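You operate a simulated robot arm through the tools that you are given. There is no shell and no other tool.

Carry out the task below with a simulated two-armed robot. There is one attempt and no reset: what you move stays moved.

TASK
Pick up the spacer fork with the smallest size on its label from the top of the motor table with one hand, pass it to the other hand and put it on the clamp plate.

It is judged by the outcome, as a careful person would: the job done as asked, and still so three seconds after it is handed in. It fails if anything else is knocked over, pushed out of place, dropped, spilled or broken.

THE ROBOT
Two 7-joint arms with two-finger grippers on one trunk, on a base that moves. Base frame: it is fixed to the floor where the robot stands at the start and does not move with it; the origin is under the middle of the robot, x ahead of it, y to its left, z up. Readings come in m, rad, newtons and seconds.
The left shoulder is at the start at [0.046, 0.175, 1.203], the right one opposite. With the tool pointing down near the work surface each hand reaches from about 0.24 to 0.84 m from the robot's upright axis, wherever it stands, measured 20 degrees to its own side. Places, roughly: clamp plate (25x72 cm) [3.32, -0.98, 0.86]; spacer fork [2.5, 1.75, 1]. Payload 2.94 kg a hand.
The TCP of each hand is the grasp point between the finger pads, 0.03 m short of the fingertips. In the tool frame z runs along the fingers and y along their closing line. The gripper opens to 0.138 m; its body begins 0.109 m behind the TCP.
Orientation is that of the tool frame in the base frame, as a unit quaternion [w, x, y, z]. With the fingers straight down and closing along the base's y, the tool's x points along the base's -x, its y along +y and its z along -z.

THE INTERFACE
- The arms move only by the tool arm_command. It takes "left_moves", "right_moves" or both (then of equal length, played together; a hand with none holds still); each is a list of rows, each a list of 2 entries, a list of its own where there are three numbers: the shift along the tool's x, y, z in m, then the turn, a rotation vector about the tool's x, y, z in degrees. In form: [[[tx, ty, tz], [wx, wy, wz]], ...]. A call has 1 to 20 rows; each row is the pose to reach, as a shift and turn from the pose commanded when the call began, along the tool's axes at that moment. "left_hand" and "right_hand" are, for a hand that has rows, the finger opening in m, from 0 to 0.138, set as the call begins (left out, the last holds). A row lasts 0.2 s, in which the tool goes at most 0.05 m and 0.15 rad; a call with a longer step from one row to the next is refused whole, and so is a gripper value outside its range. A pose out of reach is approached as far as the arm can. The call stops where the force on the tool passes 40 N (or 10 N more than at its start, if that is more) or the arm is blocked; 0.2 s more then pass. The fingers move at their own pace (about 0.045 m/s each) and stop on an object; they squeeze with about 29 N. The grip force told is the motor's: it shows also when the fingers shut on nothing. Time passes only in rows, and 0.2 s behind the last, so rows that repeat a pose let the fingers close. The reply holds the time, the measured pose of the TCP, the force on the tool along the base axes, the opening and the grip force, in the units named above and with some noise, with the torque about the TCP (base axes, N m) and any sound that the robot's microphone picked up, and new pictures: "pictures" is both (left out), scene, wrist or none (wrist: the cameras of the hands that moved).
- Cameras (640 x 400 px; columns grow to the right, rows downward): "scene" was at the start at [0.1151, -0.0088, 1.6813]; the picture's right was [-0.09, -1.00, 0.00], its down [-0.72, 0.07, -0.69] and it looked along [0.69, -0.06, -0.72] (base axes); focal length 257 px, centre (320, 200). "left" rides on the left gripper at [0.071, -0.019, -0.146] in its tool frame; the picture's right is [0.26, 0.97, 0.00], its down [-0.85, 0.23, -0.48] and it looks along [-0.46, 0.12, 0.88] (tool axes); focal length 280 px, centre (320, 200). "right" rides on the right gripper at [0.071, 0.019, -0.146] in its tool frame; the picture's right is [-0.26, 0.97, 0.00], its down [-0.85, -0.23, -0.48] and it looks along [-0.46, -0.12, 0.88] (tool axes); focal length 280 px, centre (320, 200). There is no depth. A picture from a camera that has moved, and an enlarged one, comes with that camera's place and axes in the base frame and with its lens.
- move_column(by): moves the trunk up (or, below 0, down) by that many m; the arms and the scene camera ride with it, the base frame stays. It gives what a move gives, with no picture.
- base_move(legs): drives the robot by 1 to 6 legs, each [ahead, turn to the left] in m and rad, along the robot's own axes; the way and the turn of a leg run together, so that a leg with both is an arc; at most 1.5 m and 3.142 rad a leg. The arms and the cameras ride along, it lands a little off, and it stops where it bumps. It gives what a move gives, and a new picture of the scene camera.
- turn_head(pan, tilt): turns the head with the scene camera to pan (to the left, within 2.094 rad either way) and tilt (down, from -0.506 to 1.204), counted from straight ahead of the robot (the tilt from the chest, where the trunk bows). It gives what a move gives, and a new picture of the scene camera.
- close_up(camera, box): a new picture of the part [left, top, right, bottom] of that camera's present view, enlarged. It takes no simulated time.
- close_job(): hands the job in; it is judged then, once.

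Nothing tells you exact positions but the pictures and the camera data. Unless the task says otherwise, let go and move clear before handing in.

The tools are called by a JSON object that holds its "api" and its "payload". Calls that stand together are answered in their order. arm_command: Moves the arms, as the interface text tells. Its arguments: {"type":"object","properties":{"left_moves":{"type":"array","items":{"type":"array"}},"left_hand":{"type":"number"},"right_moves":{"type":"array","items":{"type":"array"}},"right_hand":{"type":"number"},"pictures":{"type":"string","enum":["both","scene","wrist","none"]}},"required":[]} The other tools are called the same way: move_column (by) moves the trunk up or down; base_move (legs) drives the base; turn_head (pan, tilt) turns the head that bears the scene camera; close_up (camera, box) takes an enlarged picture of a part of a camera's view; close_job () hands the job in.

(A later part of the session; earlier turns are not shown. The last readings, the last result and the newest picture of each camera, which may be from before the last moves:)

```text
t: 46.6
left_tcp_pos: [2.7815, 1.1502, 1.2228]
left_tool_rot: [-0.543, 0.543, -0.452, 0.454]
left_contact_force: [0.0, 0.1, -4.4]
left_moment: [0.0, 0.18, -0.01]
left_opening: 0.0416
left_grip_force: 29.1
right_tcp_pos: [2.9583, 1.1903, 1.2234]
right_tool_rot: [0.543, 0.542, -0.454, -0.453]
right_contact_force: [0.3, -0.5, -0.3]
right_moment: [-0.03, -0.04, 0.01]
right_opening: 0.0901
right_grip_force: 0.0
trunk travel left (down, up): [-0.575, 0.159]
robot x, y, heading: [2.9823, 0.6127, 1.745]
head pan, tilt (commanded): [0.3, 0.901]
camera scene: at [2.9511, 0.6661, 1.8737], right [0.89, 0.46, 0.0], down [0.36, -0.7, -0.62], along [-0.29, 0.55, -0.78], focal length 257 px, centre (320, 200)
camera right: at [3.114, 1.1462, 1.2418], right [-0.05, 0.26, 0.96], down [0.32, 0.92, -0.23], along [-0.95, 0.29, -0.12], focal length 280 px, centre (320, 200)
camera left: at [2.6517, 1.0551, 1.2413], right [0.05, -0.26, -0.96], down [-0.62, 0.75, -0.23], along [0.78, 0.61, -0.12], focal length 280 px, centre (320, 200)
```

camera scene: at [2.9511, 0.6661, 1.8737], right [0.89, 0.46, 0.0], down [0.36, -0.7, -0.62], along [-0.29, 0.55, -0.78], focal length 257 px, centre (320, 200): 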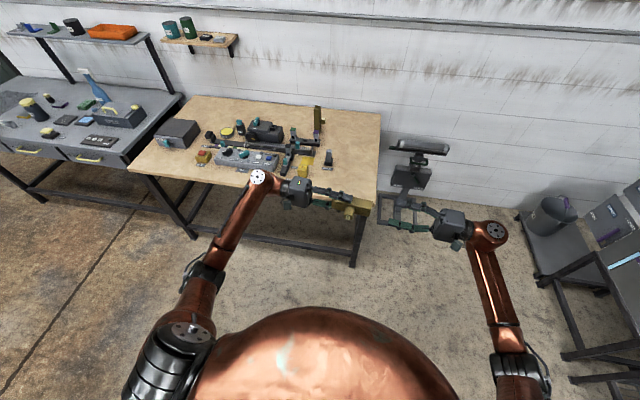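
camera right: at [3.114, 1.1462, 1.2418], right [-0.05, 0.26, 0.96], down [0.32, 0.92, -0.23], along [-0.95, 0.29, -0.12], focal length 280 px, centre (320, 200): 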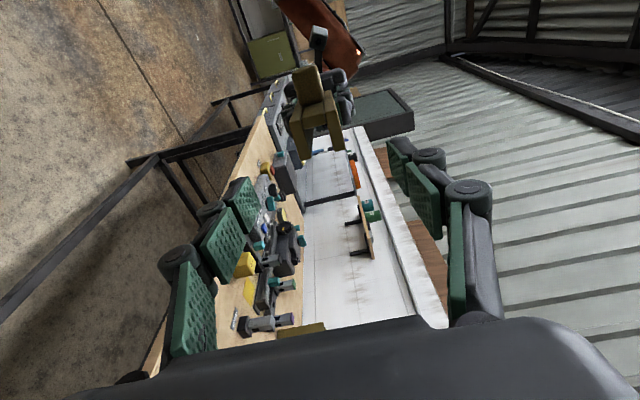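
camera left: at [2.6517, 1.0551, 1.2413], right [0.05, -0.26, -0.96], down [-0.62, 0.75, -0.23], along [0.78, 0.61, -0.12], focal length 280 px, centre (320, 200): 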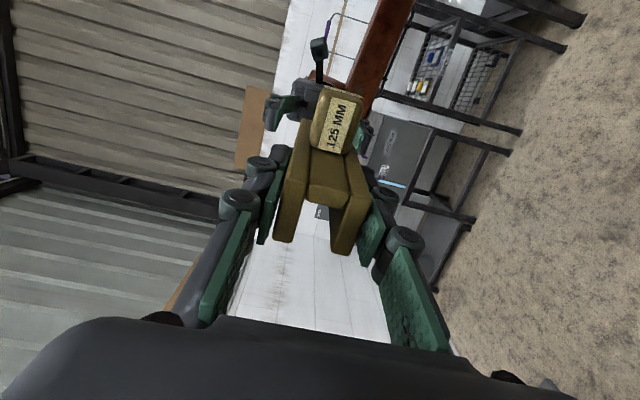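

The hands now face each other; the fork's free end points at the right hand. I'll zoom the right wrist view to check the alignment before advancing.

{"api": "close_up", "payload": {"camera": "right", "box": [240, 50, 400, 150]}}

{"api": "close_up", "payload": {"camera": "scene", "box": [260, 150, 500, 270]}}

```text
4.00 times, centred on (320, 100) of right
camera zoom: at [3.114, 1.1462, 1.2418], right [-0.05, 0.26, 0.96], down [0.32, 0.92, -0.23], along [-0.95, 0.29, -0.12], focal length 1122 px, centre (320, 600)
```

zoom: 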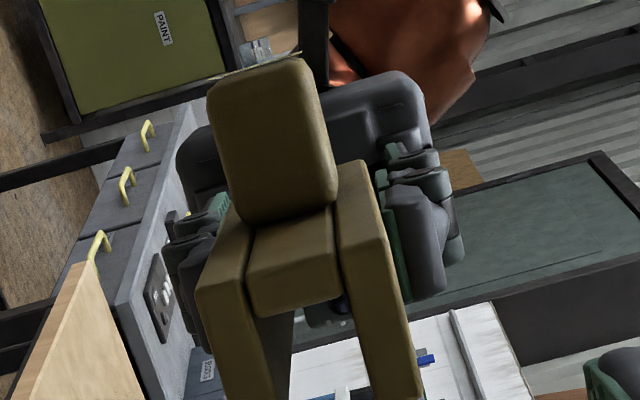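

```text
2.67 times, centred on (380, 210) of scene
camera zoom: at [2.9511, 0.6661, 1.8737], right [0.89, 0.46, 0.0], down [0.36, -0.7, -0.62], along [-0.29, 0.55, -0.78], focal length 684 px, centre (160, 173)
```

zoom: 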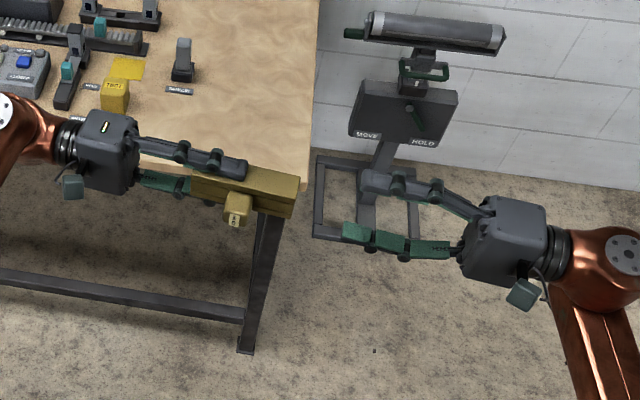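

Prediction and view agree within a couple of mm. I advance the right hand over the fork's free end (about 20 mm grasp depth), fingers open.

{"api": "arm_command", "payload": {"right_moves": [[[0.0078, 0, 0.01], [0, 0, 0]], [[0.0078, 0, 0.035], [0, 0, 0]], [[0.0078, 0, 0.06], [0, 0, 0]], [[0.0078, 0, 0.085], [0, 0, 0]], [[0.0078, 0, 0.106], [0, 0, 0]], [[0.0078, 0, 0.106], [0, 0, 0]]], "pictures": "both"}}

{"api": "close_up", "payload": {"camera": "scene", "box": [280, 160, 440, 260]}}

```text
t: 48.0
left_tcp_pos: [2.7817, 1.1511, 1.2224]
left_tool_rot: [-0.542, 0.544, -0.453, 0.454]
left_contact_force: [0.9, 0.9, -3.5]
left_moment: [-0.01, 0.16, -0.03]
left_opening: 0.0411
left_grip_force: 29.1
right_tcp_pos: [2.8558, 1.1621, 1.2234]
right_tool_rot: [0.543, 0.543, -0.454, -0.452]
right_contact_force: [-1.0, 0.5, 0.1]
right_moment: [0.03, 0.02, -0.02]
right_opening: 0.0898
right_grip_force: 0.1
trunk travel left (down, up): [-0.575, 0.159]
robot x, y, heading: [2.9824, 0.6154, 1.752]
head pan, tilt (commanded): [0.3, 0.901]
camera scene: at [2.9514, 0.6667, 1.8736], right [0.89, 0.46, 0.0], down [0.36, -0.7, -0.62], along [-0.29, 0.55, -0.78], focal length 257 px, centre (320, 200)
camera right: at [3.0108, 1.12, 1.242], right [-0.05, 0.26, 0.96], down [0.32, 0.92, -0.23], along [-0.95, 0.29, -0.12], focal length 280 px, centre (320, 200)
```

scene: 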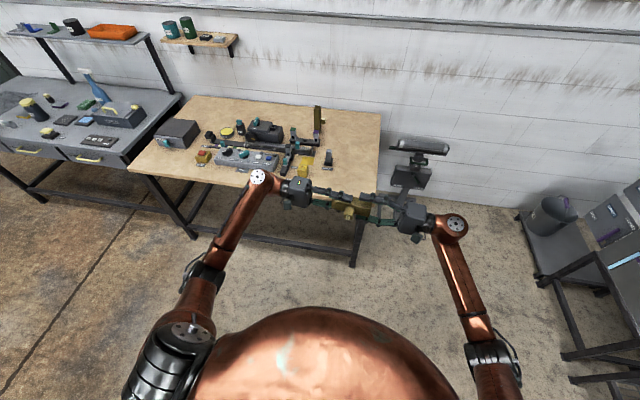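
right: 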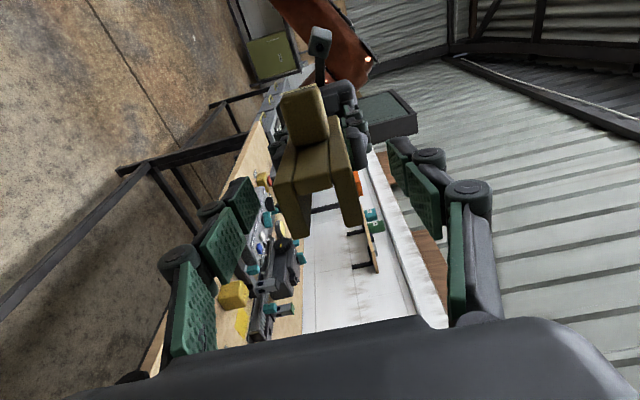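

```text
4.00 times, centred on (360, 210) of scene
camera zoom: at [2.9514, 0.6667, 1.8736], right [0.89, 0.46, 0.0], down [0.36, -0.7, -0.62], along [-0.29, 0.55, -0.78], focal length 1026 px, centre (160, 160)
```

zoom: 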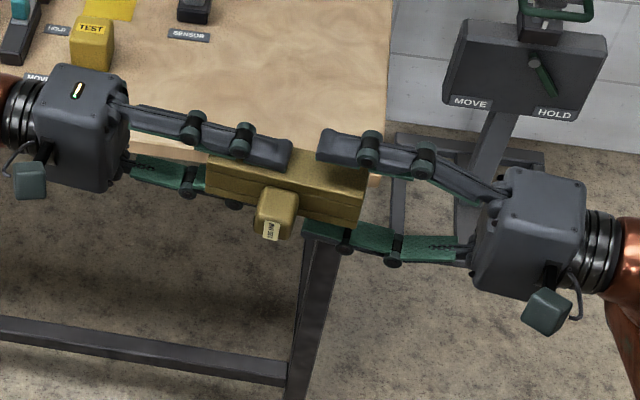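

Right fingers straddle the free end with a ~2 cm gap to the left fingertips. I close the right hand now while the left holds.

{"api": "arm_command", "payload": {"right_moves": [[[0, 0, 0], [0, 0, 0]], [[0, 0, 0], [0, 0, 0]], [[0, 0, 0], [0, 0, 0]], [[0, 0, 0], [0, 0, 0]], [[0, 0, 0], [0, 0, 0]], [[0, 0, 0], [0, 0, 0]], [[0, 0, 0], [0, 0, 0]]], "right_hand": 0.0, "pictures": "both"}}

{"api": "close_up", "payload": {"camera": "scene", "box": [280, 160, 440, 260]}}

```text
t: 49.6
left_tcp_pos: [2.7815, 1.1508, 1.2221]
left_tool_rot: [-0.542, 0.543, -0.452, 0.454]
left_contact_force: [0.3, 0.2, -3.2]
left_moment: [-0.03, 0.12, -0.02]
left_opening: 0.0415
left_grip_force: 28.6
right_tcp_pos: [2.8563, 1.1626, 1.2242]
right_tool_rot: [0.543, 0.542, -0.454, -0.453]
right_contact_force: [-0.4, 0.7, -0.6]
right_moment: [0.0, 0.02, 0.01]
right_opening: 0.0414
right_grip_force: 29.6
trunk travel left (down, up): [-0.575, 0.159]
robot x, y, heading: [2.9821, 0.6145, 1.751]
head pan, tilt (commanded): [0.3, 0.901]
camera scene: at [2.9507, 0.6668, 1.8736], right [0.89, 0.46, 0.0], down [0.36, -0.7, -0.62], along [-0.29, 0.55, -0.78], focal length 257 px, centre (320, 200)
camera right: at [3.0106, 1.12, 1.242], right [-0.05, 0.26, 0.96], down [0.32, 0.92, -0.23], along [-0.95, 0.29, -0.13], focal length 280 px, centre (320, 200)
```

scene: 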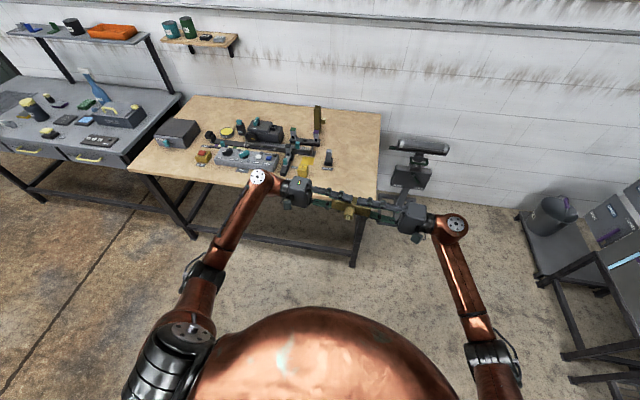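
right: 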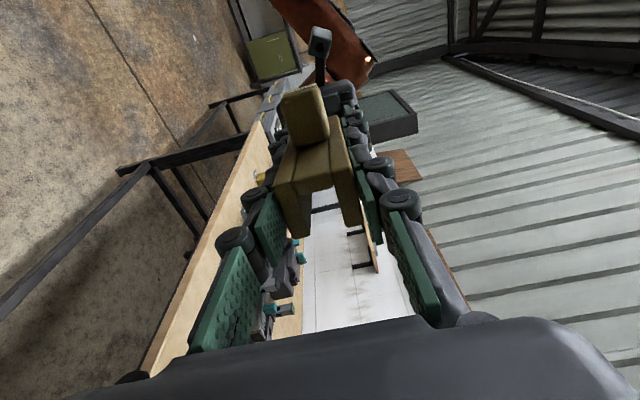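

```text
4.00 times, centred on (360, 210) of scene
camera zoom: at [2.9507, 0.6668, 1.8736], right [0.89, 0.46, 0.0], down [0.36, -0.7, -0.62], along [-0.29, 0.55, -0.78], focal length 1026 px, centre (160, 160)
```

zoom: 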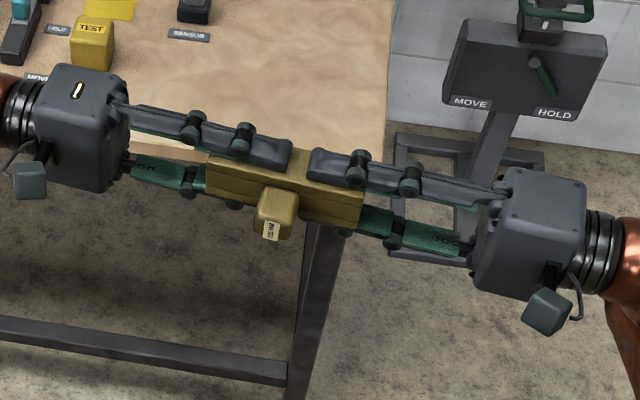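

Both hands hold the fork firmly. I now open the left hand and, once it's clear, draw it straight back.

{"api": "arm_command", "payload": {"left_moves": [[[0, 0, 0], [0, 0, 0]], [[0, 0, 0], [0, 0, 0]], [[0, 0, 0], [0, 0, 0]], [[0, 0, 0], [0, 0, 0]], [[0, 0, 0], [0, 0, 0]]], "left_hand": 0.1, "pictures": "none"}}

{"api": "close_up", "payload": {"camera": "scene", "box": [280, 160, 440, 260]}}

```text
t: 50.8
left_tcp_pos: [2.7812, 1.1508, 1.2223]
left_tool_rot: [-0.542, 0.544, -0.453, 0.453]
left_contact_force: [-0.6, -0.4, 0.8]
left_moment: [0.0, -0.01, 0.02]
left_opening: 0.1001
left_grip_force: 0.0
right_tcp_pos: [2.8563, 1.1621, 1.2228]
right_tool_rot: [0.544, 0.543, -0.453, -0.453]
right_contact_force: [0.2, 0.5, -0.2]
right_moment: [0.07, -0.16, -0.04]
right_opening: 0.0416
right_grip_force: 29.2
trunk travel left (down, up): [-0.575, 0.159]
robot x, y, heading: [2.9817, 0.6148, 1.75]
head pan, tilt (commanded): [0.3, 0.901]
```

```text
4.00 times, centred on (360, 210) of scene
camera zoom: at [2.9507, 0.6668, 1.8736], right [0.89, 0.46, 0.0], down [0.36, -0.7, -0.62], along [-0.29, 0.55, -0.78], focal length 1026 px, centre (160, 160)
```

zoom: 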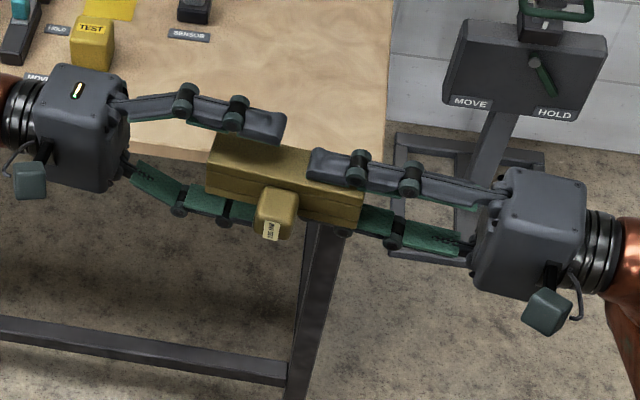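

{"api": "arm_command", "payload": {"left_moves": [[[0, 0, -0.03], [0, 0, 0]], [[0, 0, -0.07], [0, 0, 0]], [[0, 0, -0.11], [0, 0, 0]], [[0, 0, -0.15], [0, 0, 0]], [[0, 0, -0.18], [0, 0, 0]]], "pictures": "both"}}

```text
t: 52.0
left_tcp_pos: [2.6024, 1.1171, 1.222]
left_tool_rot: [-0.543, 0.543, -0.452, 0.454]
left_contact_force: [0.6, -0.7, 0.2]
left_moment: [-0.01, -0.03, -0.01]
left_opening: 0.1
left_grip_force: 0.1
right_tcp_pos: [2.8552, 1.1643, 1.2218]
right_tool_rot: [0.543, 0.543, -0.453, -0.453]
right_contact_force: [0.4, -0.3, 0.5]
right_moment: [0.05, -0.17, 0.04]
right_opening: 0.0414
right_grip_force: 28.9
trunk travel left (down, up): [-0.575, 0.159]
robot x, y, heading: [2.982, 0.6152, 1.753]
head pan, tilt (commanded): [0.3, 0.901]
camera scene: at [2.9499, 0.6666, 1.8736], right [0.89, 0.46, 0.0], down [0.36, -0.7, -0.62], along [-0.29, 0.55, -0.78], focal length 257 px, centre (320, 200)
camera left: at [2.4728, 1.0223, 1.2412], right [0.05, -0.26, -0.96], down [-0.62, 0.75, -0.23], along [0.78, 0.61, -0.12], focal length 280 px, centre (320, 200)
```

scene: 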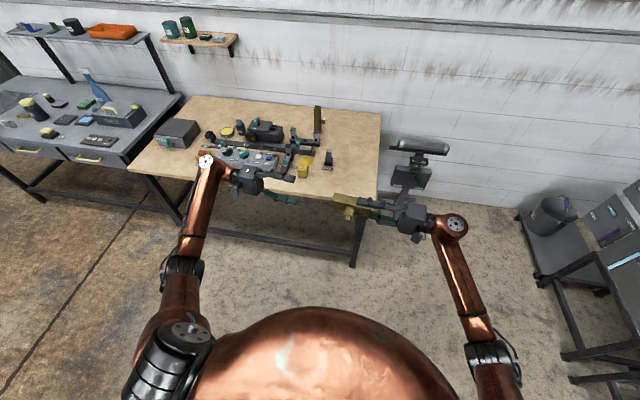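
left: 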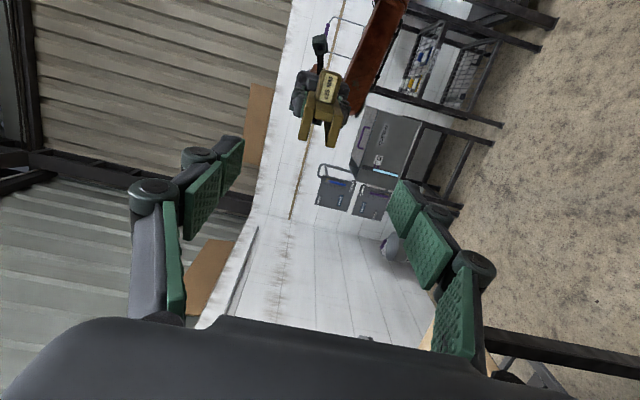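

The right hand alone holds the fork now. I'll roll both hands back to pointing down, moving the right hand outward as it turns.

{"api": "arm_command", "payload": {"left_moves": [[[0, 0, 0], [-7.5, 0, 0]], [[0, 0, 0], [-15, 0, 0]], [[0, 0, 0], [-22.5, 0, 0]], [[0, 0, 0], [-30, 0, 0]], [[0, 0, 0], [-37.5, 0, 0]], [[0, 0, 0], [-45, 0, 0]], [[0, 0, 0], [-52.5, 0, 0]], [[0, 0, 0], [-60, 0, 0]], [[0, 0, 0], [-67.5, 0, 0]], [[0, 0, 0], [-75, 0, 0]], [[0, 0, 0], [-82.5, 0, 0]], [[0, 0, 0], [-90, 0, 0]], [[0, 0, 0], [-90, 0, 0]]], "right_moves": [[[0, 0.004, -0.015], [7.5, 0, 0]], [[0, 0.008, -0.03], [15, 0, 0]], [[0, 0.012, -0.045], [22.5, 0, 0]], [[0, 0.016, -0.06], [30, 0, 0]], [[0, 0.02, -0.075], [37.5, 0, 0]], [[0, 0.024, -0.09], [45, 0, 0]], [[0, 0.028, -0.105], [52.5, 0, 0]], [[0, 0.032, -0.12], [60, 0, 0]], [[0, 0.036, -0.135], [67.5, 0, 0]], [[0, 0.04, -0.15], [75, 0, 0]], [[0, 0.045, -0.165], [82.5, 0, 0]], [[0, 0.05, -0.18], [90, 0, 0]], [[0, 0.05, -0.18], [90, 0, 0]]], "pictures": "both"}}

```text
t: 54.8
left_tcp_pos: [2.6048, 1.1176, 1.2215]
left_tool_rot: [0.001, 0.767, -0.641, 0.0]
left_contact_force: [-0.5, 0.0, -0.7]
left_moment: [0.03, 0.04, -0.01]
left_opening: 0.1005
left_grip_force: 0.1
right_tcp_pos: [3.0326, 1.1965, 1.273]
right_tool_rot: [0.0, 0.768, -0.641, 0.001]
right_contact_force: [0.0, -0.6, -4.5]
right_moment: [0.06, 0.0, 0.0]
right_opening: 0.0416
right_grip_force: 28.9
trunk travel left (down, up): [-0.575, 0.159]
robot x, y, heading: [2.9828, 0.6183, 1.757]
head pan, tilt (commanded): [0.3, 0.901]
camera scene: at [2.9506, 0.6666, 1.8736], right [0.89, 0.46, 0.0], down [0.36, -0.7, -0.62], along [-0.29, 0.55, -0.78], focal length 257 px, centre (320, 200)
camera right: at [3.0256, 1.1228, 1.4185], right [-1.0, 0.09, 0.0], down [0.07, 0.88, 0.48], along [0.04, 0.47, -0.88], focal length 280 px, centre (320, 200)
camera left: at [2.6366, 1.0526, 1.367], right [-0.9, -0.43, 0.0], down [-0.38, 0.79, 0.47], along [-0.21, 0.43, -0.88], focal length 280 px, centre (320, 200)
```

scene: 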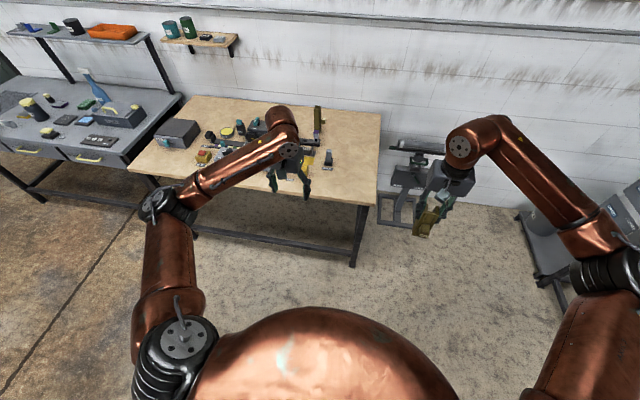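
right: 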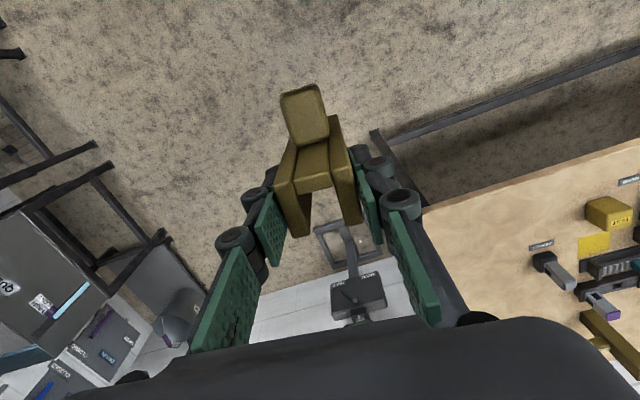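
left: 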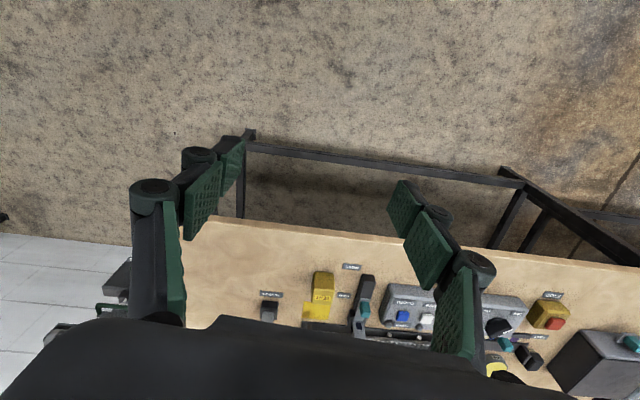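

Handover is complete; the right hand carries the fork (about 4.5 N). Next I look to the right to plan the route into the aisle behind the roller bench.

{"api": "turn_head", "payload": {"pan": -2.0, "tilt": 0.45}}

{"api": "close_up", "payload": {"camera": "scene", "box": [320, 100, 640, 300]}}

```text
t: 56.9
left_tcp_pos: [2.6039, 1.119, 1.222]
left_tool_rot: [0.001, 0.768, -0.641, 0.001]
left_contact_force: [-1.0, -0.7, 0.9]
left_moment: [-0.01, 0.01, 0.0]
left_opening: 0.1002
left_grip_force: 0.0
right_tcp_pos: [3.033, 1.1965, 1.2719]
right_tool_rot: [0.001, 0.768, -0.641, 0.001]
right_contact_force: [0.1, 0.6, -4.9]
right_moment: [0.03, 0.01, 0.04]
right_opening: 0.0414
right_grip_force: 29.2
trunk travel left (down, up): [-0.575, 0.159]
robot x, y, heading: [2.9811, 0.6189, 1.751]
head pan, tilt (commanded): [-2.0, 0.45]
camera scene: at [3.0748, 0.5773, 1.912], right [-0.25, -0.97, 0.0], down [-0.42, 0.11, -0.9], along [0.87, -0.22, -0.44], focal length 257 px, centre (320, 200)
```

scene: 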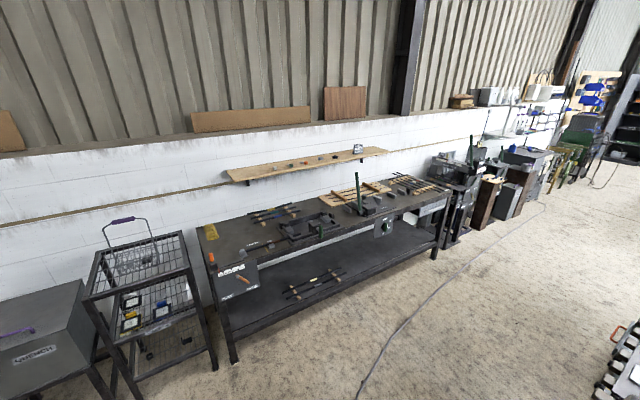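

```text
2.00 times, centred on (480, 200) of scene
camera zoom: at [3.0748, 0.5773, 1.912], right [-0.25, -0.97, 0.0], down [-0.42, 0.11, -0.9], along [0.87, -0.22, -0.44], focal length 513 px, centre (0, 200)
```

zoom: 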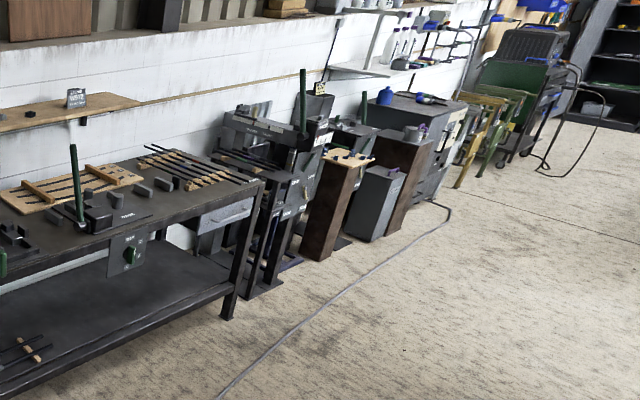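

The rear aisle is about 1.37 m wide and clear. I tuck both hands ~0.16 m closer to the body for driving, then go around the end of the roller bench.

{"api": "arm_command", "payload": {"left_moves": [[[0.04, 0, 0], [0, 0, 0]], [[0.08, 0, 0], [0, 0, 0]], [[0.12, 0, 0], [0, 0, 0]], [[0.16, 0, 0], [0, 0, 0]]], "right_moves": [[[0.04, 0, 0], [0, 0, 0]], [[0.08, 0, 0], [0, 0, 0]], [[0.12, 0, 0], [0, 0, 0]], [[0.16, 0, 0], [0, 0, 0]]], "left_hand": 0.05, "pictures": "wrist"}}

{"api": "base_move", "payload": {"legs": [[0, -1.458]]}}

{"api": "turn_head", "payload": {"pan": -0.6, "tilt": 0.5}}

```text
t: 57.9
left_tcp_pos: [2.634, 0.9569, 1.223]
left_tool_rot: [0.0, 0.768, -0.64, 0.0]
left_contact_force: [-1.1, -0.7, 0.2]
left_moment: [0.09, 0.02, 0.01]
left_opening: 0.05
left_grip_force: 0.1
right_tcp_pos: [3.0616, 1.0334, 1.2735]
right_tool_rot: [0.0, 0.767, -0.641, -0.001]
right_contact_force: [-0.2, -1.4, -4.7]
right_moment: [0.13, 0.02, -0.02]
right_opening: 0.0416
right_grip_force: 28.9
trunk travel left (down, up): [-0.575, 0.159]
robot x, y, heading: [2.9785, 0.6165, 1.752]
head pan, tilt (commanded): [-2.0, 0.45]
camera right: at [3.0548, 0.9604, 1.4195], right [-1.0, 0.08, 0.0], down [0.07, 0.88, 0.48], along [0.04, 0.48, -0.88], focal length 280 px, centre (320, 200)
camera left: at [2.6661, 0.8912, 1.3686], right [-0.9, -0.43, 0.0], down [-0.38, 0.79, 0.48], along [-0.2, 0.43, -0.88], focal length 280 px, centre (320, 200)
```

right: 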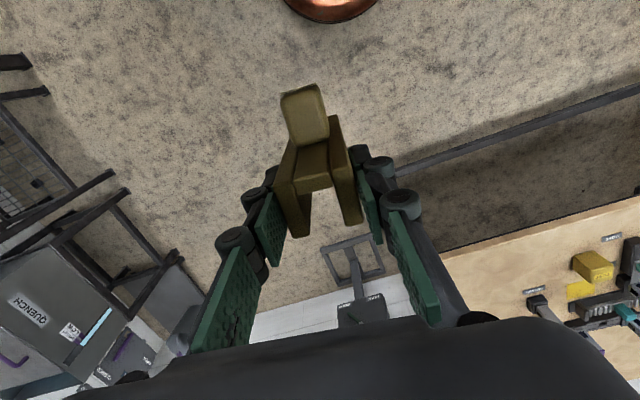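
left: 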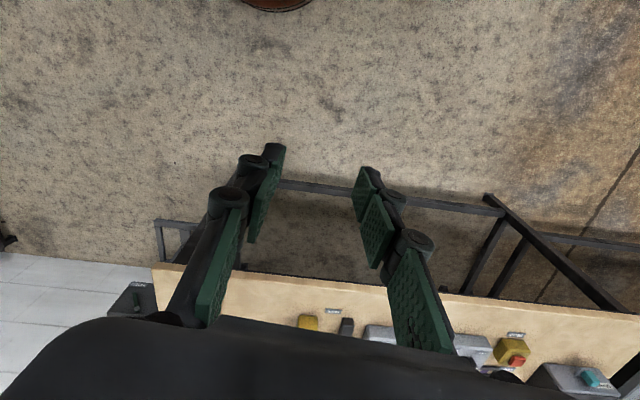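

```text
t: 61.9
left_tcp_pos: [3.2838, 1.0063, 1.2227]
left_tool_rot: [-0.001, -0.151, 0.989, 0.0]
left_contact_force: [-0.7, 0.0, -0.4]
left_moment: [0.01, 0.01, -0.01]
left_opening: 0.0503
left_grip_force: 0.1
right_tcp_pos: [3.4127, 0.5905, 1.2736]
right_tool_rot: [0.0, -0.153, 0.988, 0.0]
right_contact_force: [0.0, 0.8, -4.9]
right_moment: [0.0, -0.03, 0.04]
right_opening: 0.0413
right_grip_force: 28.8
trunk travel left (down, up): [-0.575, 0.159]
robot x, y, heading: [2.9828, 0.616, 0.304]
head pan, tilt (commanded): [-2.0, 0.45]
camera scene: at [2.9585, 0.5181, 1.912], right [-0.99, 0.12, 0.0], down [0.05, 0.43, -0.9], along [-0.11, -0.89, -0.44], focal length 257 px, centre (320, 200)
```

scene: 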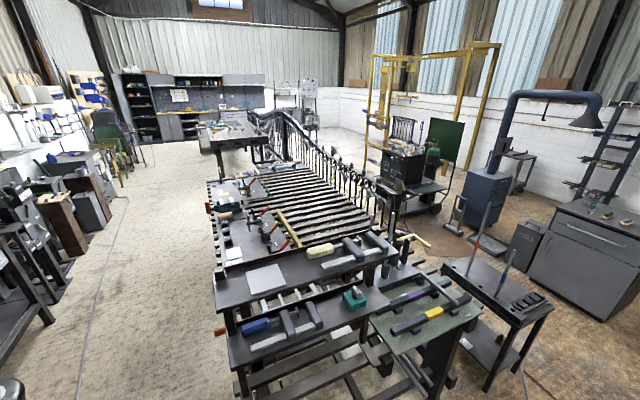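

```text
t: 63.4
left_tcp_pos: [3.2819, 1.0069, 1.2227]
left_tool_rot: [-0.001, -0.152, 0.988, 0.0]
left_contact_force: [-0.2, -0.3, 0.1]
left_moment: [-0.01, -0.01, -0.01]
left_opening: 0.05
left_grip_force: 0.0
right_tcp_pos: [3.4132, 0.591, 1.2719]
right_tool_rot: [-0.001, -0.152, 0.988, 0.0]
right_contact_force: [0.3, 0.6, -4.6]
right_moment: [-0.04, -0.02, 0.0]
right_opening: 0.0414
right_grip_force: 28.7
trunk travel left (down, up): [-0.575, 0.159]
robot x, y, heading: [2.9839, 0.6149, 0.301]
head pan, tilt (commanded): [-0.6, 0.499]
camera scene: at [3.0568, 0.5828, 1.9075], right [-0.29, -0.96, 0.0], down [-0.46, 0.14, -0.88], along [0.84, -0.26, -0.48], focal length 257 px, centre (320, 200)
```

scene: 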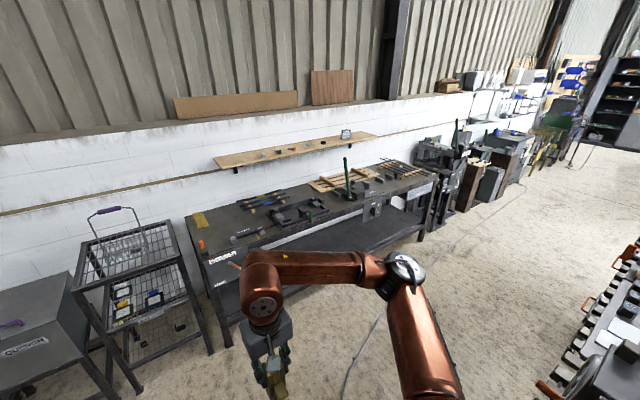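

I can see the clamp plate with toggle clamps behind the two-tier shelf. I drive ahead into the aisle end, then turn right to run along the back of the bench.

{"api": "base_move", "payload": {"legs": [[0.72, 0], [0, -1.575]]}}

{"api": "turn_head", "payload": {"pan": -0.6, "tilt": 0.5}}

{"api": "close_up", "payload": {"camera": "scene", "box": [240, 150, 480, 300]}}

```text
t: 71.2
left_tcp_pos: [4.0558, 0.5283, 1.2232]
left_tool_rot: [-0.001, 0.594, 0.805, 0.0]
left_contact_force: [-0.4, -0.2, 0.8]
left_moment: [0.03, 0.02, 0.03]
left_opening: 0.0497
left_grip_force: 0.1
right_tcp_pos: [3.6409, 0.4022, 1.2722]
right_tool_rot: [-0.002, 0.593, 0.805, 0.0]
right_contact_force: [0.0, -1.4, -2.8]
right_moment: [0.0, 0.0, -0.02]
right_opening: 0.0416
right_grip_force: 29.3
trunk travel left (down, up): [-0.575, 0.159]
robot x, y, heading: [3.6676, 0.8255, -1.266]
head pan, tilt (commanded): [-0.6, 0.499]
camera scene: at [3.6362, 0.7544, 1.9075], right [-0.96, 0.3, 0.0], down [0.14, 0.46, -0.88], along [-0.26, -0.84, -0.48], focal length 257 px, centre (320, 200)
```

scene: 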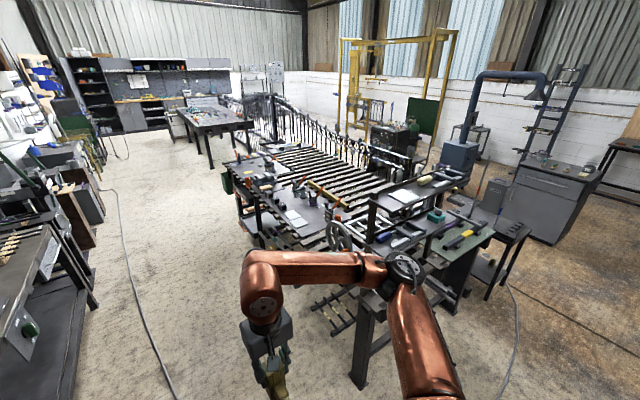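

```text
t: 71.8
left_tcp_pos: [4.0576, 0.5287, 1.2216]
left_tool_rot: [-0.001, 0.594, 0.804, 0.001]
left_contact_force: [0.3, 0.7, 0.0]
left_moment: [0.0, 0.0, 0.0]
left_opening: 0.0502
left_grip_force: 0.0
right_tcp_pos: [3.6422, 0.4017, 1.2726]
right_tool_rot: [0.0, 0.594, 0.805, 0.001]
right_contact_force: [-0.3, 0.1, -4.8]
right_moment: [-0.02, -0.02, -0.01]
right_opening: 0.0416
right_grip_force: 29.1
trunk travel left (down, up): [-0.575, 0.159]
robot x, y, heading: [3.6702, 0.8299, -1.27]
head pan, tilt (commanded): [-0.6, 0.499]
camera scene: at [3.636, 0.7543, 1.9075], right [-0.96, 0.3, 0.0], down [0.14, 0.46, -0.88], along [-0.26, -0.84, -0.48], focal length 257 px, centre (320, 200)
```

scene: 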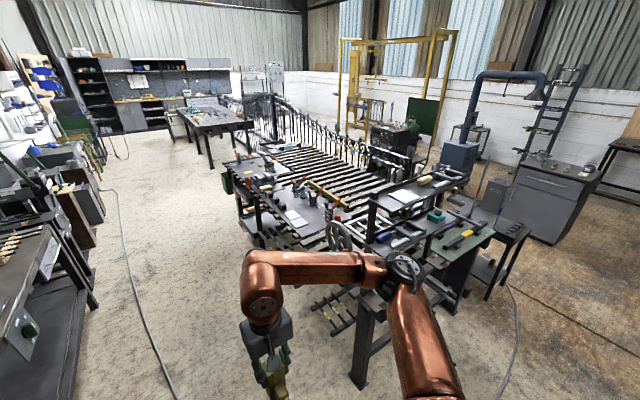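

```text
2.67 times, centred on (360, 225) of scene
camera zoom: at [3.636, 0.7543, 1.9075], right [-0.96, 0.3, 0.0], down [0.14, 0.46, -0.88], along [-0.26, -0.84, -0.48], focal length 684 px, centre (213, 133)
```

zoom: 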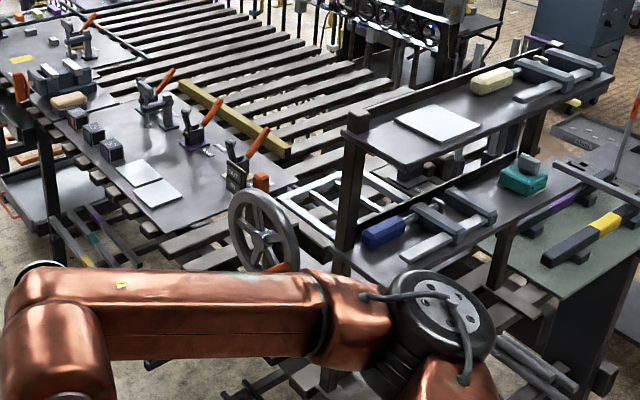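

The clamp plate is the near plate with the red-handled toggle clamps, three black blocks and white cards. I drive partway along the aisle and look closer for a free spot.

{"api": "base_move", "payload": {"legs": [[0.9, 0]]}}

{"api": "turn_head", "payload": {"pan": -1.2, "tilt": 0.7}}

{"api": "close_up", "payload": {"camera": "scene", "box": [160, 60, 480, 260]}}

```text
t: 76.5
left_tcp_pos: [4.3271, -0.3346, 1.2234]
left_tool_rot: [-0.001, 0.591, 0.806, 0.0]
left_contact_force: [0.4, 0.5, 0.3]
left_moment: [0.03, 0.0, 0.04]
left_opening: 0.0501
left_grip_force: 0.0
right_tcp_pos: [3.9127, -0.4635, 1.2719]
right_tool_rot: [-0.002, 0.591, 0.806, 0.0]
right_contact_force: [0.2, -0.1, -4.5]
right_moment: [-0.02, 0.03, 0.01]
right_opening: 0.0414
right_grip_force: 29.4
trunk travel left (down, up): [-0.575, 0.159]
robot x, y, heading: [3.9371, -0.0336, -1.266]
head pan, tilt (commanded): [-0.6, 0.499]
camera scene: at [3.9056, -0.111, 1.9075], right [-0.96, 0.29, 0.0], down [0.14, 0.46, -0.88], along [-0.26, -0.84, -0.48], focal length 257 px, centre (320, 200)
```

scene: 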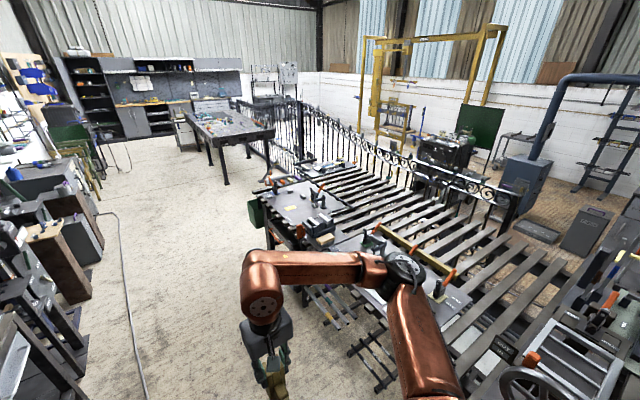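

```text
t: 77.5
left_tcp_pos: [4.3272, -0.3354, 1.2225]
left_tool_rot: [0.0, 0.593, 0.805, 0.0]
left_contact_force: [0.6, -0.9, -0.4]
left_moment: [-0.03, 0.04, -0.02]
left_opening: 0.0498
left_grip_force: 0.0
right_tcp_pos: [3.9131, -0.4638, 1.2726]
right_tool_rot: [-0.001, 0.592, 0.806, 0.0]
right_contact_force: [-0.2, 0.5, -3.1]
right_moment: [-0.01, -0.01, -0.03]
right_opening: 0.0415
right_grip_force: 28.9
trunk travel left (down, up): [-0.575, 0.159]
robot x, y, heading: [3.9367, -0.0334, -1.271]
head pan, tilt (commanded): [-1.201, 0.7]
camera scene: at [3.8658, -0.0768, 1.8898], right [-0.62, 0.78, 0.0], down [0.5, 0.4, -0.77], along [-0.6, -0.48, -0.64], focal length 257 px, centre (320, 200)
```

scene: 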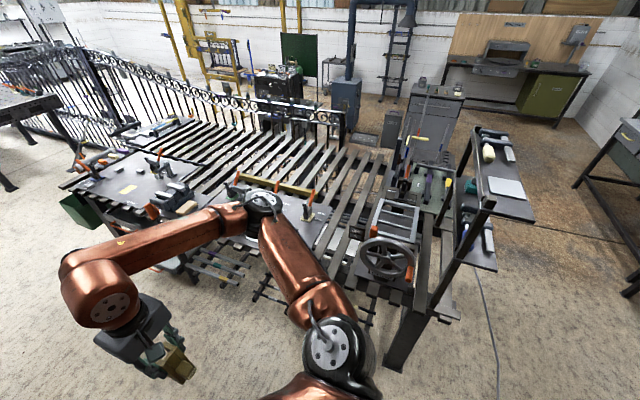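

```text
2.00 times, centred on (320, 160) of scene
camera zoom: at [3.8658, -0.0768, 1.8898], right [-0.62, 0.78, 0.0], down [0.5, 0.4, -0.77], along [-0.6, -0.48, -0.64], focal length 513 px, centre (320, 280)
```

zoom: 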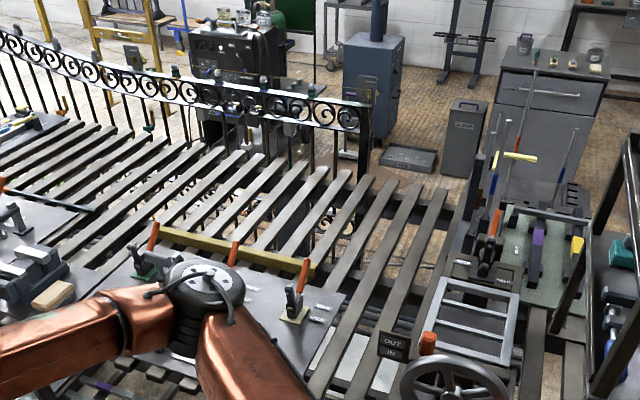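

The arm blocks the view, so I'll continue along the aisle and turn to face the bench, keeping the hands tucked and high.

{"api": "base_move", "payload": {"legs": [[0.95, 0], [0, -1.0]]}}

{"api": "turn_head", "payload": {"pan": -0.4, "tilt": 0.8}}

```text
t: 85.0
left_tcp_pos: [4.1835, -1.4366, 1.2222]
left_tool_rot: [-0.001, 0.906, 0.423, 0.001]
left_contact_force: [0.1, -0.4, -0.6]
left_moment: [0.02, -0.03, 0.01]
left_opening: 0.0502
left_grip_force: 0.1
right_tcp_pos: [3.8517, -1.1587, 1.2734]
right_tool_rot: [0.0, 0.906, 0.423, 0.002]
right_contact_force: [0.1, -0.3, -4.1]
right_moment: [-0.01, 0.01, 0.02]
right_opening: 0.0414
right_grip_force: 29.4
trunk travel left (down, up): [-0.575, 0.159]
robot x, y, heading: [4.223, -0.9492, -2.264]
head pan, tilt (commanded): [-1.201, 0.7]
camera scene: at [4.1527, -0.9114, 1.8898], right [0.32, 0.95, 0.0], down [0.61, -0.21, -0.76], along [-0.72, 0.25, -0.64], focal length 257 px, centre (320, 200)
```

scene: 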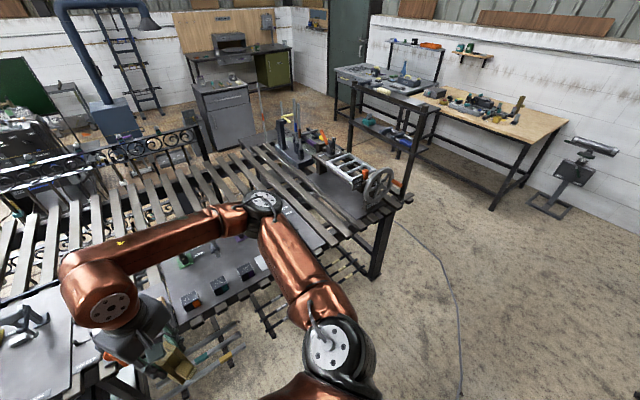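

```text
t: 86.2
left_tcp_pos: [4.1824, -1.4373, 1.2232]
left_tool_rot: [-0.001, 0.907, 0.422, 0.001]
left_contact_force: [-0.3, -0.5, -0.1]
left_moment: [-0.01, -0.02, -0.02]
left_opening: 0.05
left_grip_force: 0.1
right_tcp_pos: [3.8503, -1.1578, 1.2719]
right_tool_rot: [-0.001, 0.905, 0.425, 0.0]
right_contact_force: [-0.7, -0.5, -4.1]
right_moment: [-0.02, 0.02, -0.05]
right_opening: 0.0416
right_grip_force: 28.9
trunk travel left (down, up): [-0.575, 0.159]
robot x, y, heading: [4.2268, -0.9505, -2.274]
head pan, tilt (commanded): [-0.4, 0.799]
camera scene: at [4.1612, -0.9753, 1.8815], right [-0.46, 0.89, 0.0], down [0.64, 0.33, -0.7], along [-0.62, -0.32, -0.72], focal length 257 px, centre (320, 200)
```

scene: 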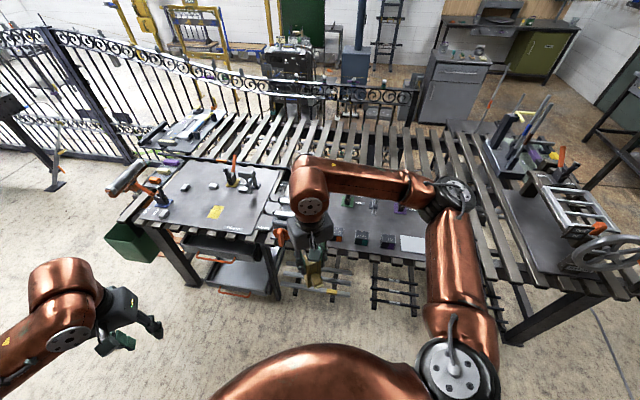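

{"api": "close_up", "payload": {"camera": "scene", "box": [300, 150, 460, 270]}}

{"api": "close_up", "payload": {"camera": "right", "box": [0, 0, 640, 400]}}

{"api": "close_up", "payload": {"camera": "scene", "box": [120, 140, 320, 265]}}

```text
3.33 times, centred on (380, 210) of scene
camera zoom: at [4.1612, -0.9753, 1.8815], right [-0.46, 0.89, 0.0], down [0.64, 0.33, -0.7], along [-0.62, -0.32, -0.72], focal length 855 px, centre (120, 167)
```

zoom: 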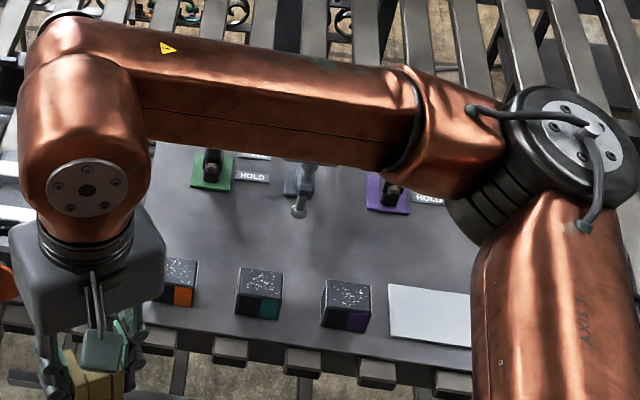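

```text
1.00 times, centred on (320, 200) of right (not enlarged: the box is as wide or as high as the picture)
camera zoom: at [3.9096, -1.116, 1.4185], right [0.57, -0.82, 0.0], down [-0.72, -0.5, 0.47], along [-0.39, -0.27, -0.88], focal length 280 px, centre (320, 200)
```

zoom: 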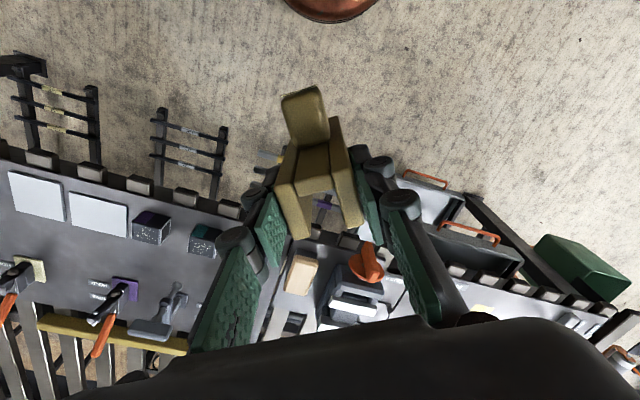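

```text
3.20 times, centred on (220, 202) of scene
camera zoom: at [4.1612, -0.9753, 1.8815], right [-0.46, 0.89, 0.0], down [0.64, 0.33, -0.7], along [-0.62, -0.32, -0.72], focal length 821 px, centre (640, 192)
```

zoom: 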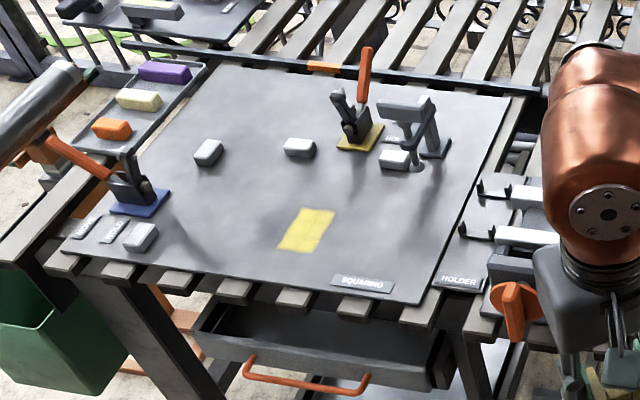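

The clamp plate spans roughly u≈2.58–3.03 from the bench's back edge, with toggle clamps on its far side and three blocks near its back edge; a free strip lies between them around [3.29, -0.99]. I turn to face the bench squarely and re-check from above.

{"api": "base_move", "payload": {"legs": [[0, -0.575]]}}

{"api": "turn_head", "payload": {"pan": 0.0, "tilt": 0.8}}

{"api": "close_up", "payload": {"camera": "right", "box": [0, 0, 640, 400]}}

{"api": "close_up", "payload": {"camera": "left", "box": [0, 0, 640, 400]}}

```text
t: 88.2
left_tcp_pos: [3.9241, -1.3359, 1.2226]
left_tool_rot: [0.0, 0.989, 0.147, 0.0]
left_contact_force: [-1.0, 0.0, -0.9]
left_moment: [0.03, -0.04, 0.0]
left_opening: 0.0499
left_grip_force: 0.0
right_tcp_pos: [3.797, -0.9197, 1.2725]
right_tool_rot: [0.0, 0.989, 0.148, 0.001]
right_contact_force: [-0.9, 0.5, -4.4]
right_moment: [-0.06, 0.0, -0.01]
right_opening: 0.0414
right_grip_force: 27.9
trunk travel left (down, up): [-0.575, 0.159]
robot x, y, heading: [4.2261, -0.9472, -2.851]
head pan, tilt (commanded): [-0.4, 0.799]
camera scene: at [4.1572, -0.9371, 1.8815], right [0.1, 0.99, 0.0], down [0.71, -0.07, -0.7], along [-0.69, 0.07, -0.72], focal length 257 px, centre (320, 200)
```

scene: 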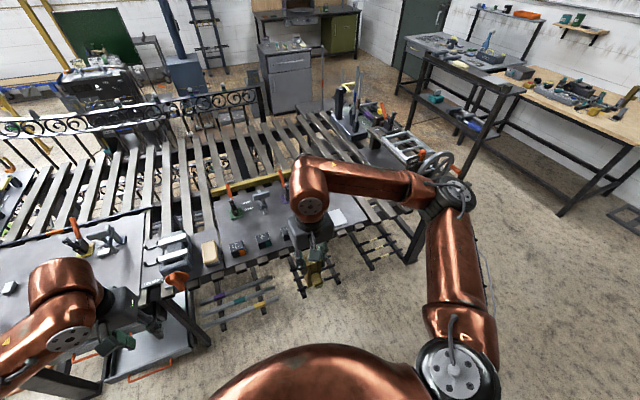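

```text
t: 89.0
left_tcp_pos: [3.9235, -1.3356, 1.2221]
left_tool_rot: [0.0, 0.989, 0.147, 0.001]
left_contact_force: [-0.6, -0.6, 0.2]
left_moment: [0.02, 0.0, 0.0]
left_opening: 0.05
left_grip_force: 0.1
right_tcp_pos: [3.7972, -0.9198, 1.2715]
right_tool_rot: [0.0, 0.989, 0.149, 0.0]
right_contact_force: [0.6, -0.1, -4.5]
right_moment: [0.0, 0.02, 0.0]
right_opening: 0.0416
right_grip_force: 29.2
trunk travel left (down, up): [-0.575, 0.159]
robot x, y, heading: [4.2244, -0.9496, -2.841]
head pan, tilt (commanded): [0.0, 0.799]
camera scene: at [4.1605, -0.9691, 1.8815], right [-0.29, 0.96, 0.0], down [0.69, 0.21, -0.7], along [-0.67, -0.2, -0.72], focal length 257 px, centre (320, 200)
```

scene: 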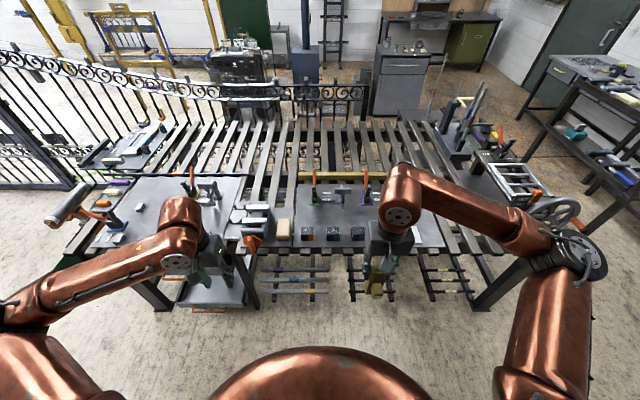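

```text
1.00 times, centred on (320, 200) of right (not enlarged: the box is as wide or as high as the picture)
camera zoom: at [3.8688, -0.9176, 1.4185], right [0.03, -1.0, 0.0], down [-0.88, -0.03, 0.47], along [-0.47, -0.02, -0.88], focal length 280 px, centre (320, 200)
```

zoom: 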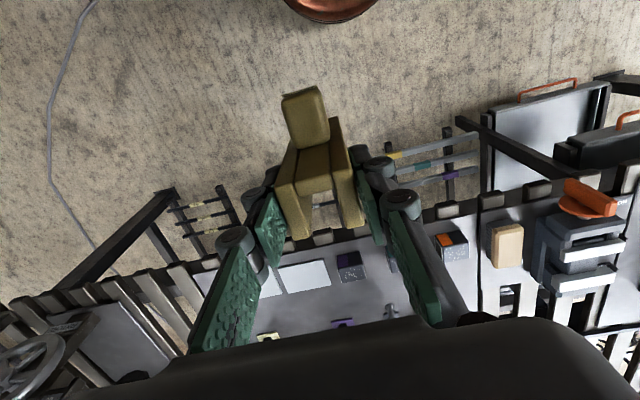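

```text
1.00 times, centred on (320, 200) of left (not enlarged: the box is as wide or as high as the picture)
camera zoom: at [3.9854, -1.2962, 1.3676], right [0.53, -0.85, 0.0], down [-0.75, -0.47, 0.47], along [-0.4, -0.25, -0.88], focal length 280 px, centre (320, 200)
```

zoom: 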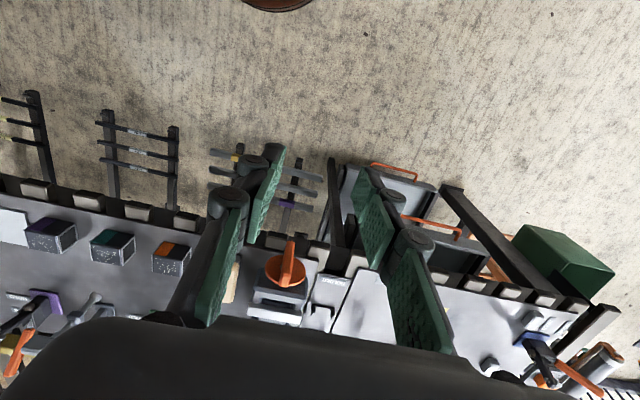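

{"api": "close_up", "payload": {"camera": "scene", "box": [270, 160, 470, 285]}}

{"api": "close_up", "payload": {"camera": "right", "box": [180, 200, 480, 388]}}

```text
3.20 times, centred on (370, 222) of scene
camera zoom: at [4.1605, -0.9691, 1.8815], right [-0.29, 0.96, 0.0], down [0.69, 0.21, -0.7], along [-0.67, -0.2, -0.72], focal length 821 px, centre (160, 128)
```

zoom: 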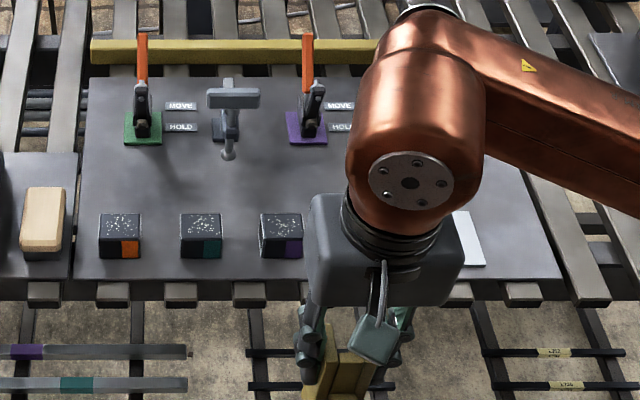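

```text
2.13 times, centred on (330, 294) of right
camera zoom: at [3.8688, -0.9176, 1.4185], right [0.03, -1.0, 0.0], down [-0.88, -0.03, 0.47], along [-0.47, -0.02, -0.88], focal length 597 px, centre (299, 0)
```

zoom: 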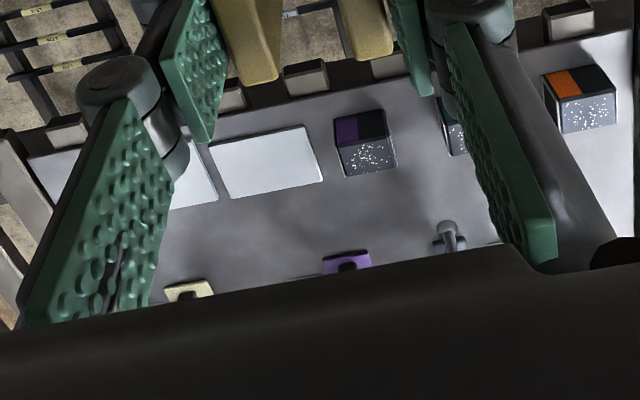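

The plate layout is clear: a free gap sits between the purple-marked block, the white card and the clamps at about [3.30, -1.03]. I move forward 0.23 m so the right hand can reach it comfortably.

{"api": "base_move", "payload": {"legs": [[0.23, 0]]}}

{"api": "close_up", "payload": {"camera": "right", "box": [0, 0, 640, 400]}}

```text
t: 90.8
left_tcp_pos: [3.7021, -1.4037, 1.2226]
left_tool_rot: [0.0, 0.989, 0.148, 0.0]
left_contact_force: [-1.1, -0.4, -0.1]
left_moment: [0.02, -0.04, -0.02]
left_opening: 0.0498
left_grip_force: 0.1
right_tcp_pos: [3.5766, -0.988, 1.2721]
right_tool_rot: [0.0, 0.989, 0.148, 0.001]
right_contact_force: [0.2, 0.0, -4.5]
right_moment: [-0.02, -0.01, 0.02]
right_opening: 0.0413
right_grip_force: 29.0
trunk travel left (down, up): [-0.575, 0.159]
robot x, y, heading: [4.0047, -1.0134, -2.847]
head pan, tilt (commanded): [0.0, 0.799]
camera scene: at [3.9396, -1.0366, 1.8815], right [-0.29, 0.96, 0.0], down [0.69, 0.21, -0.7], along [-0.67, -0.2, -0.72], focal length 257 px, centre (320, 200)
```

scene: 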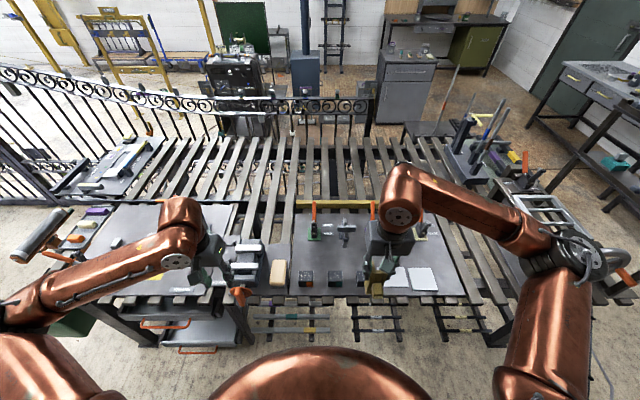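

```text
1.00 times, centred on (320, 200) of right (not enlarged: the box is as wide or as high as the picture)
camera zoom: at [3.6481, -0.9854, 1.4184], right [0.03, -1.0, 0.0], down [-0.88, -0.03, 0.47], along [-0.47, -0.02, -0.88], focal length 280 px, centre (320, 200)
```

zoom: 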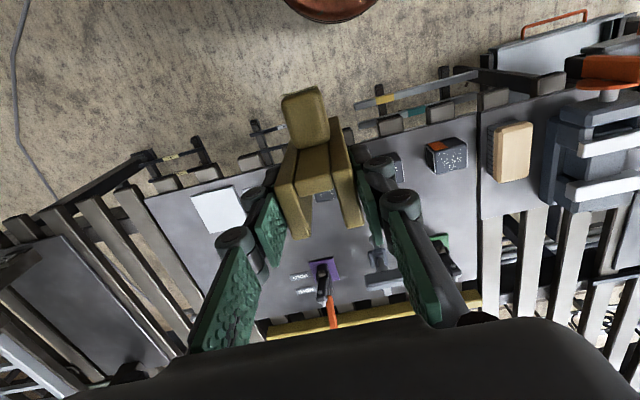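

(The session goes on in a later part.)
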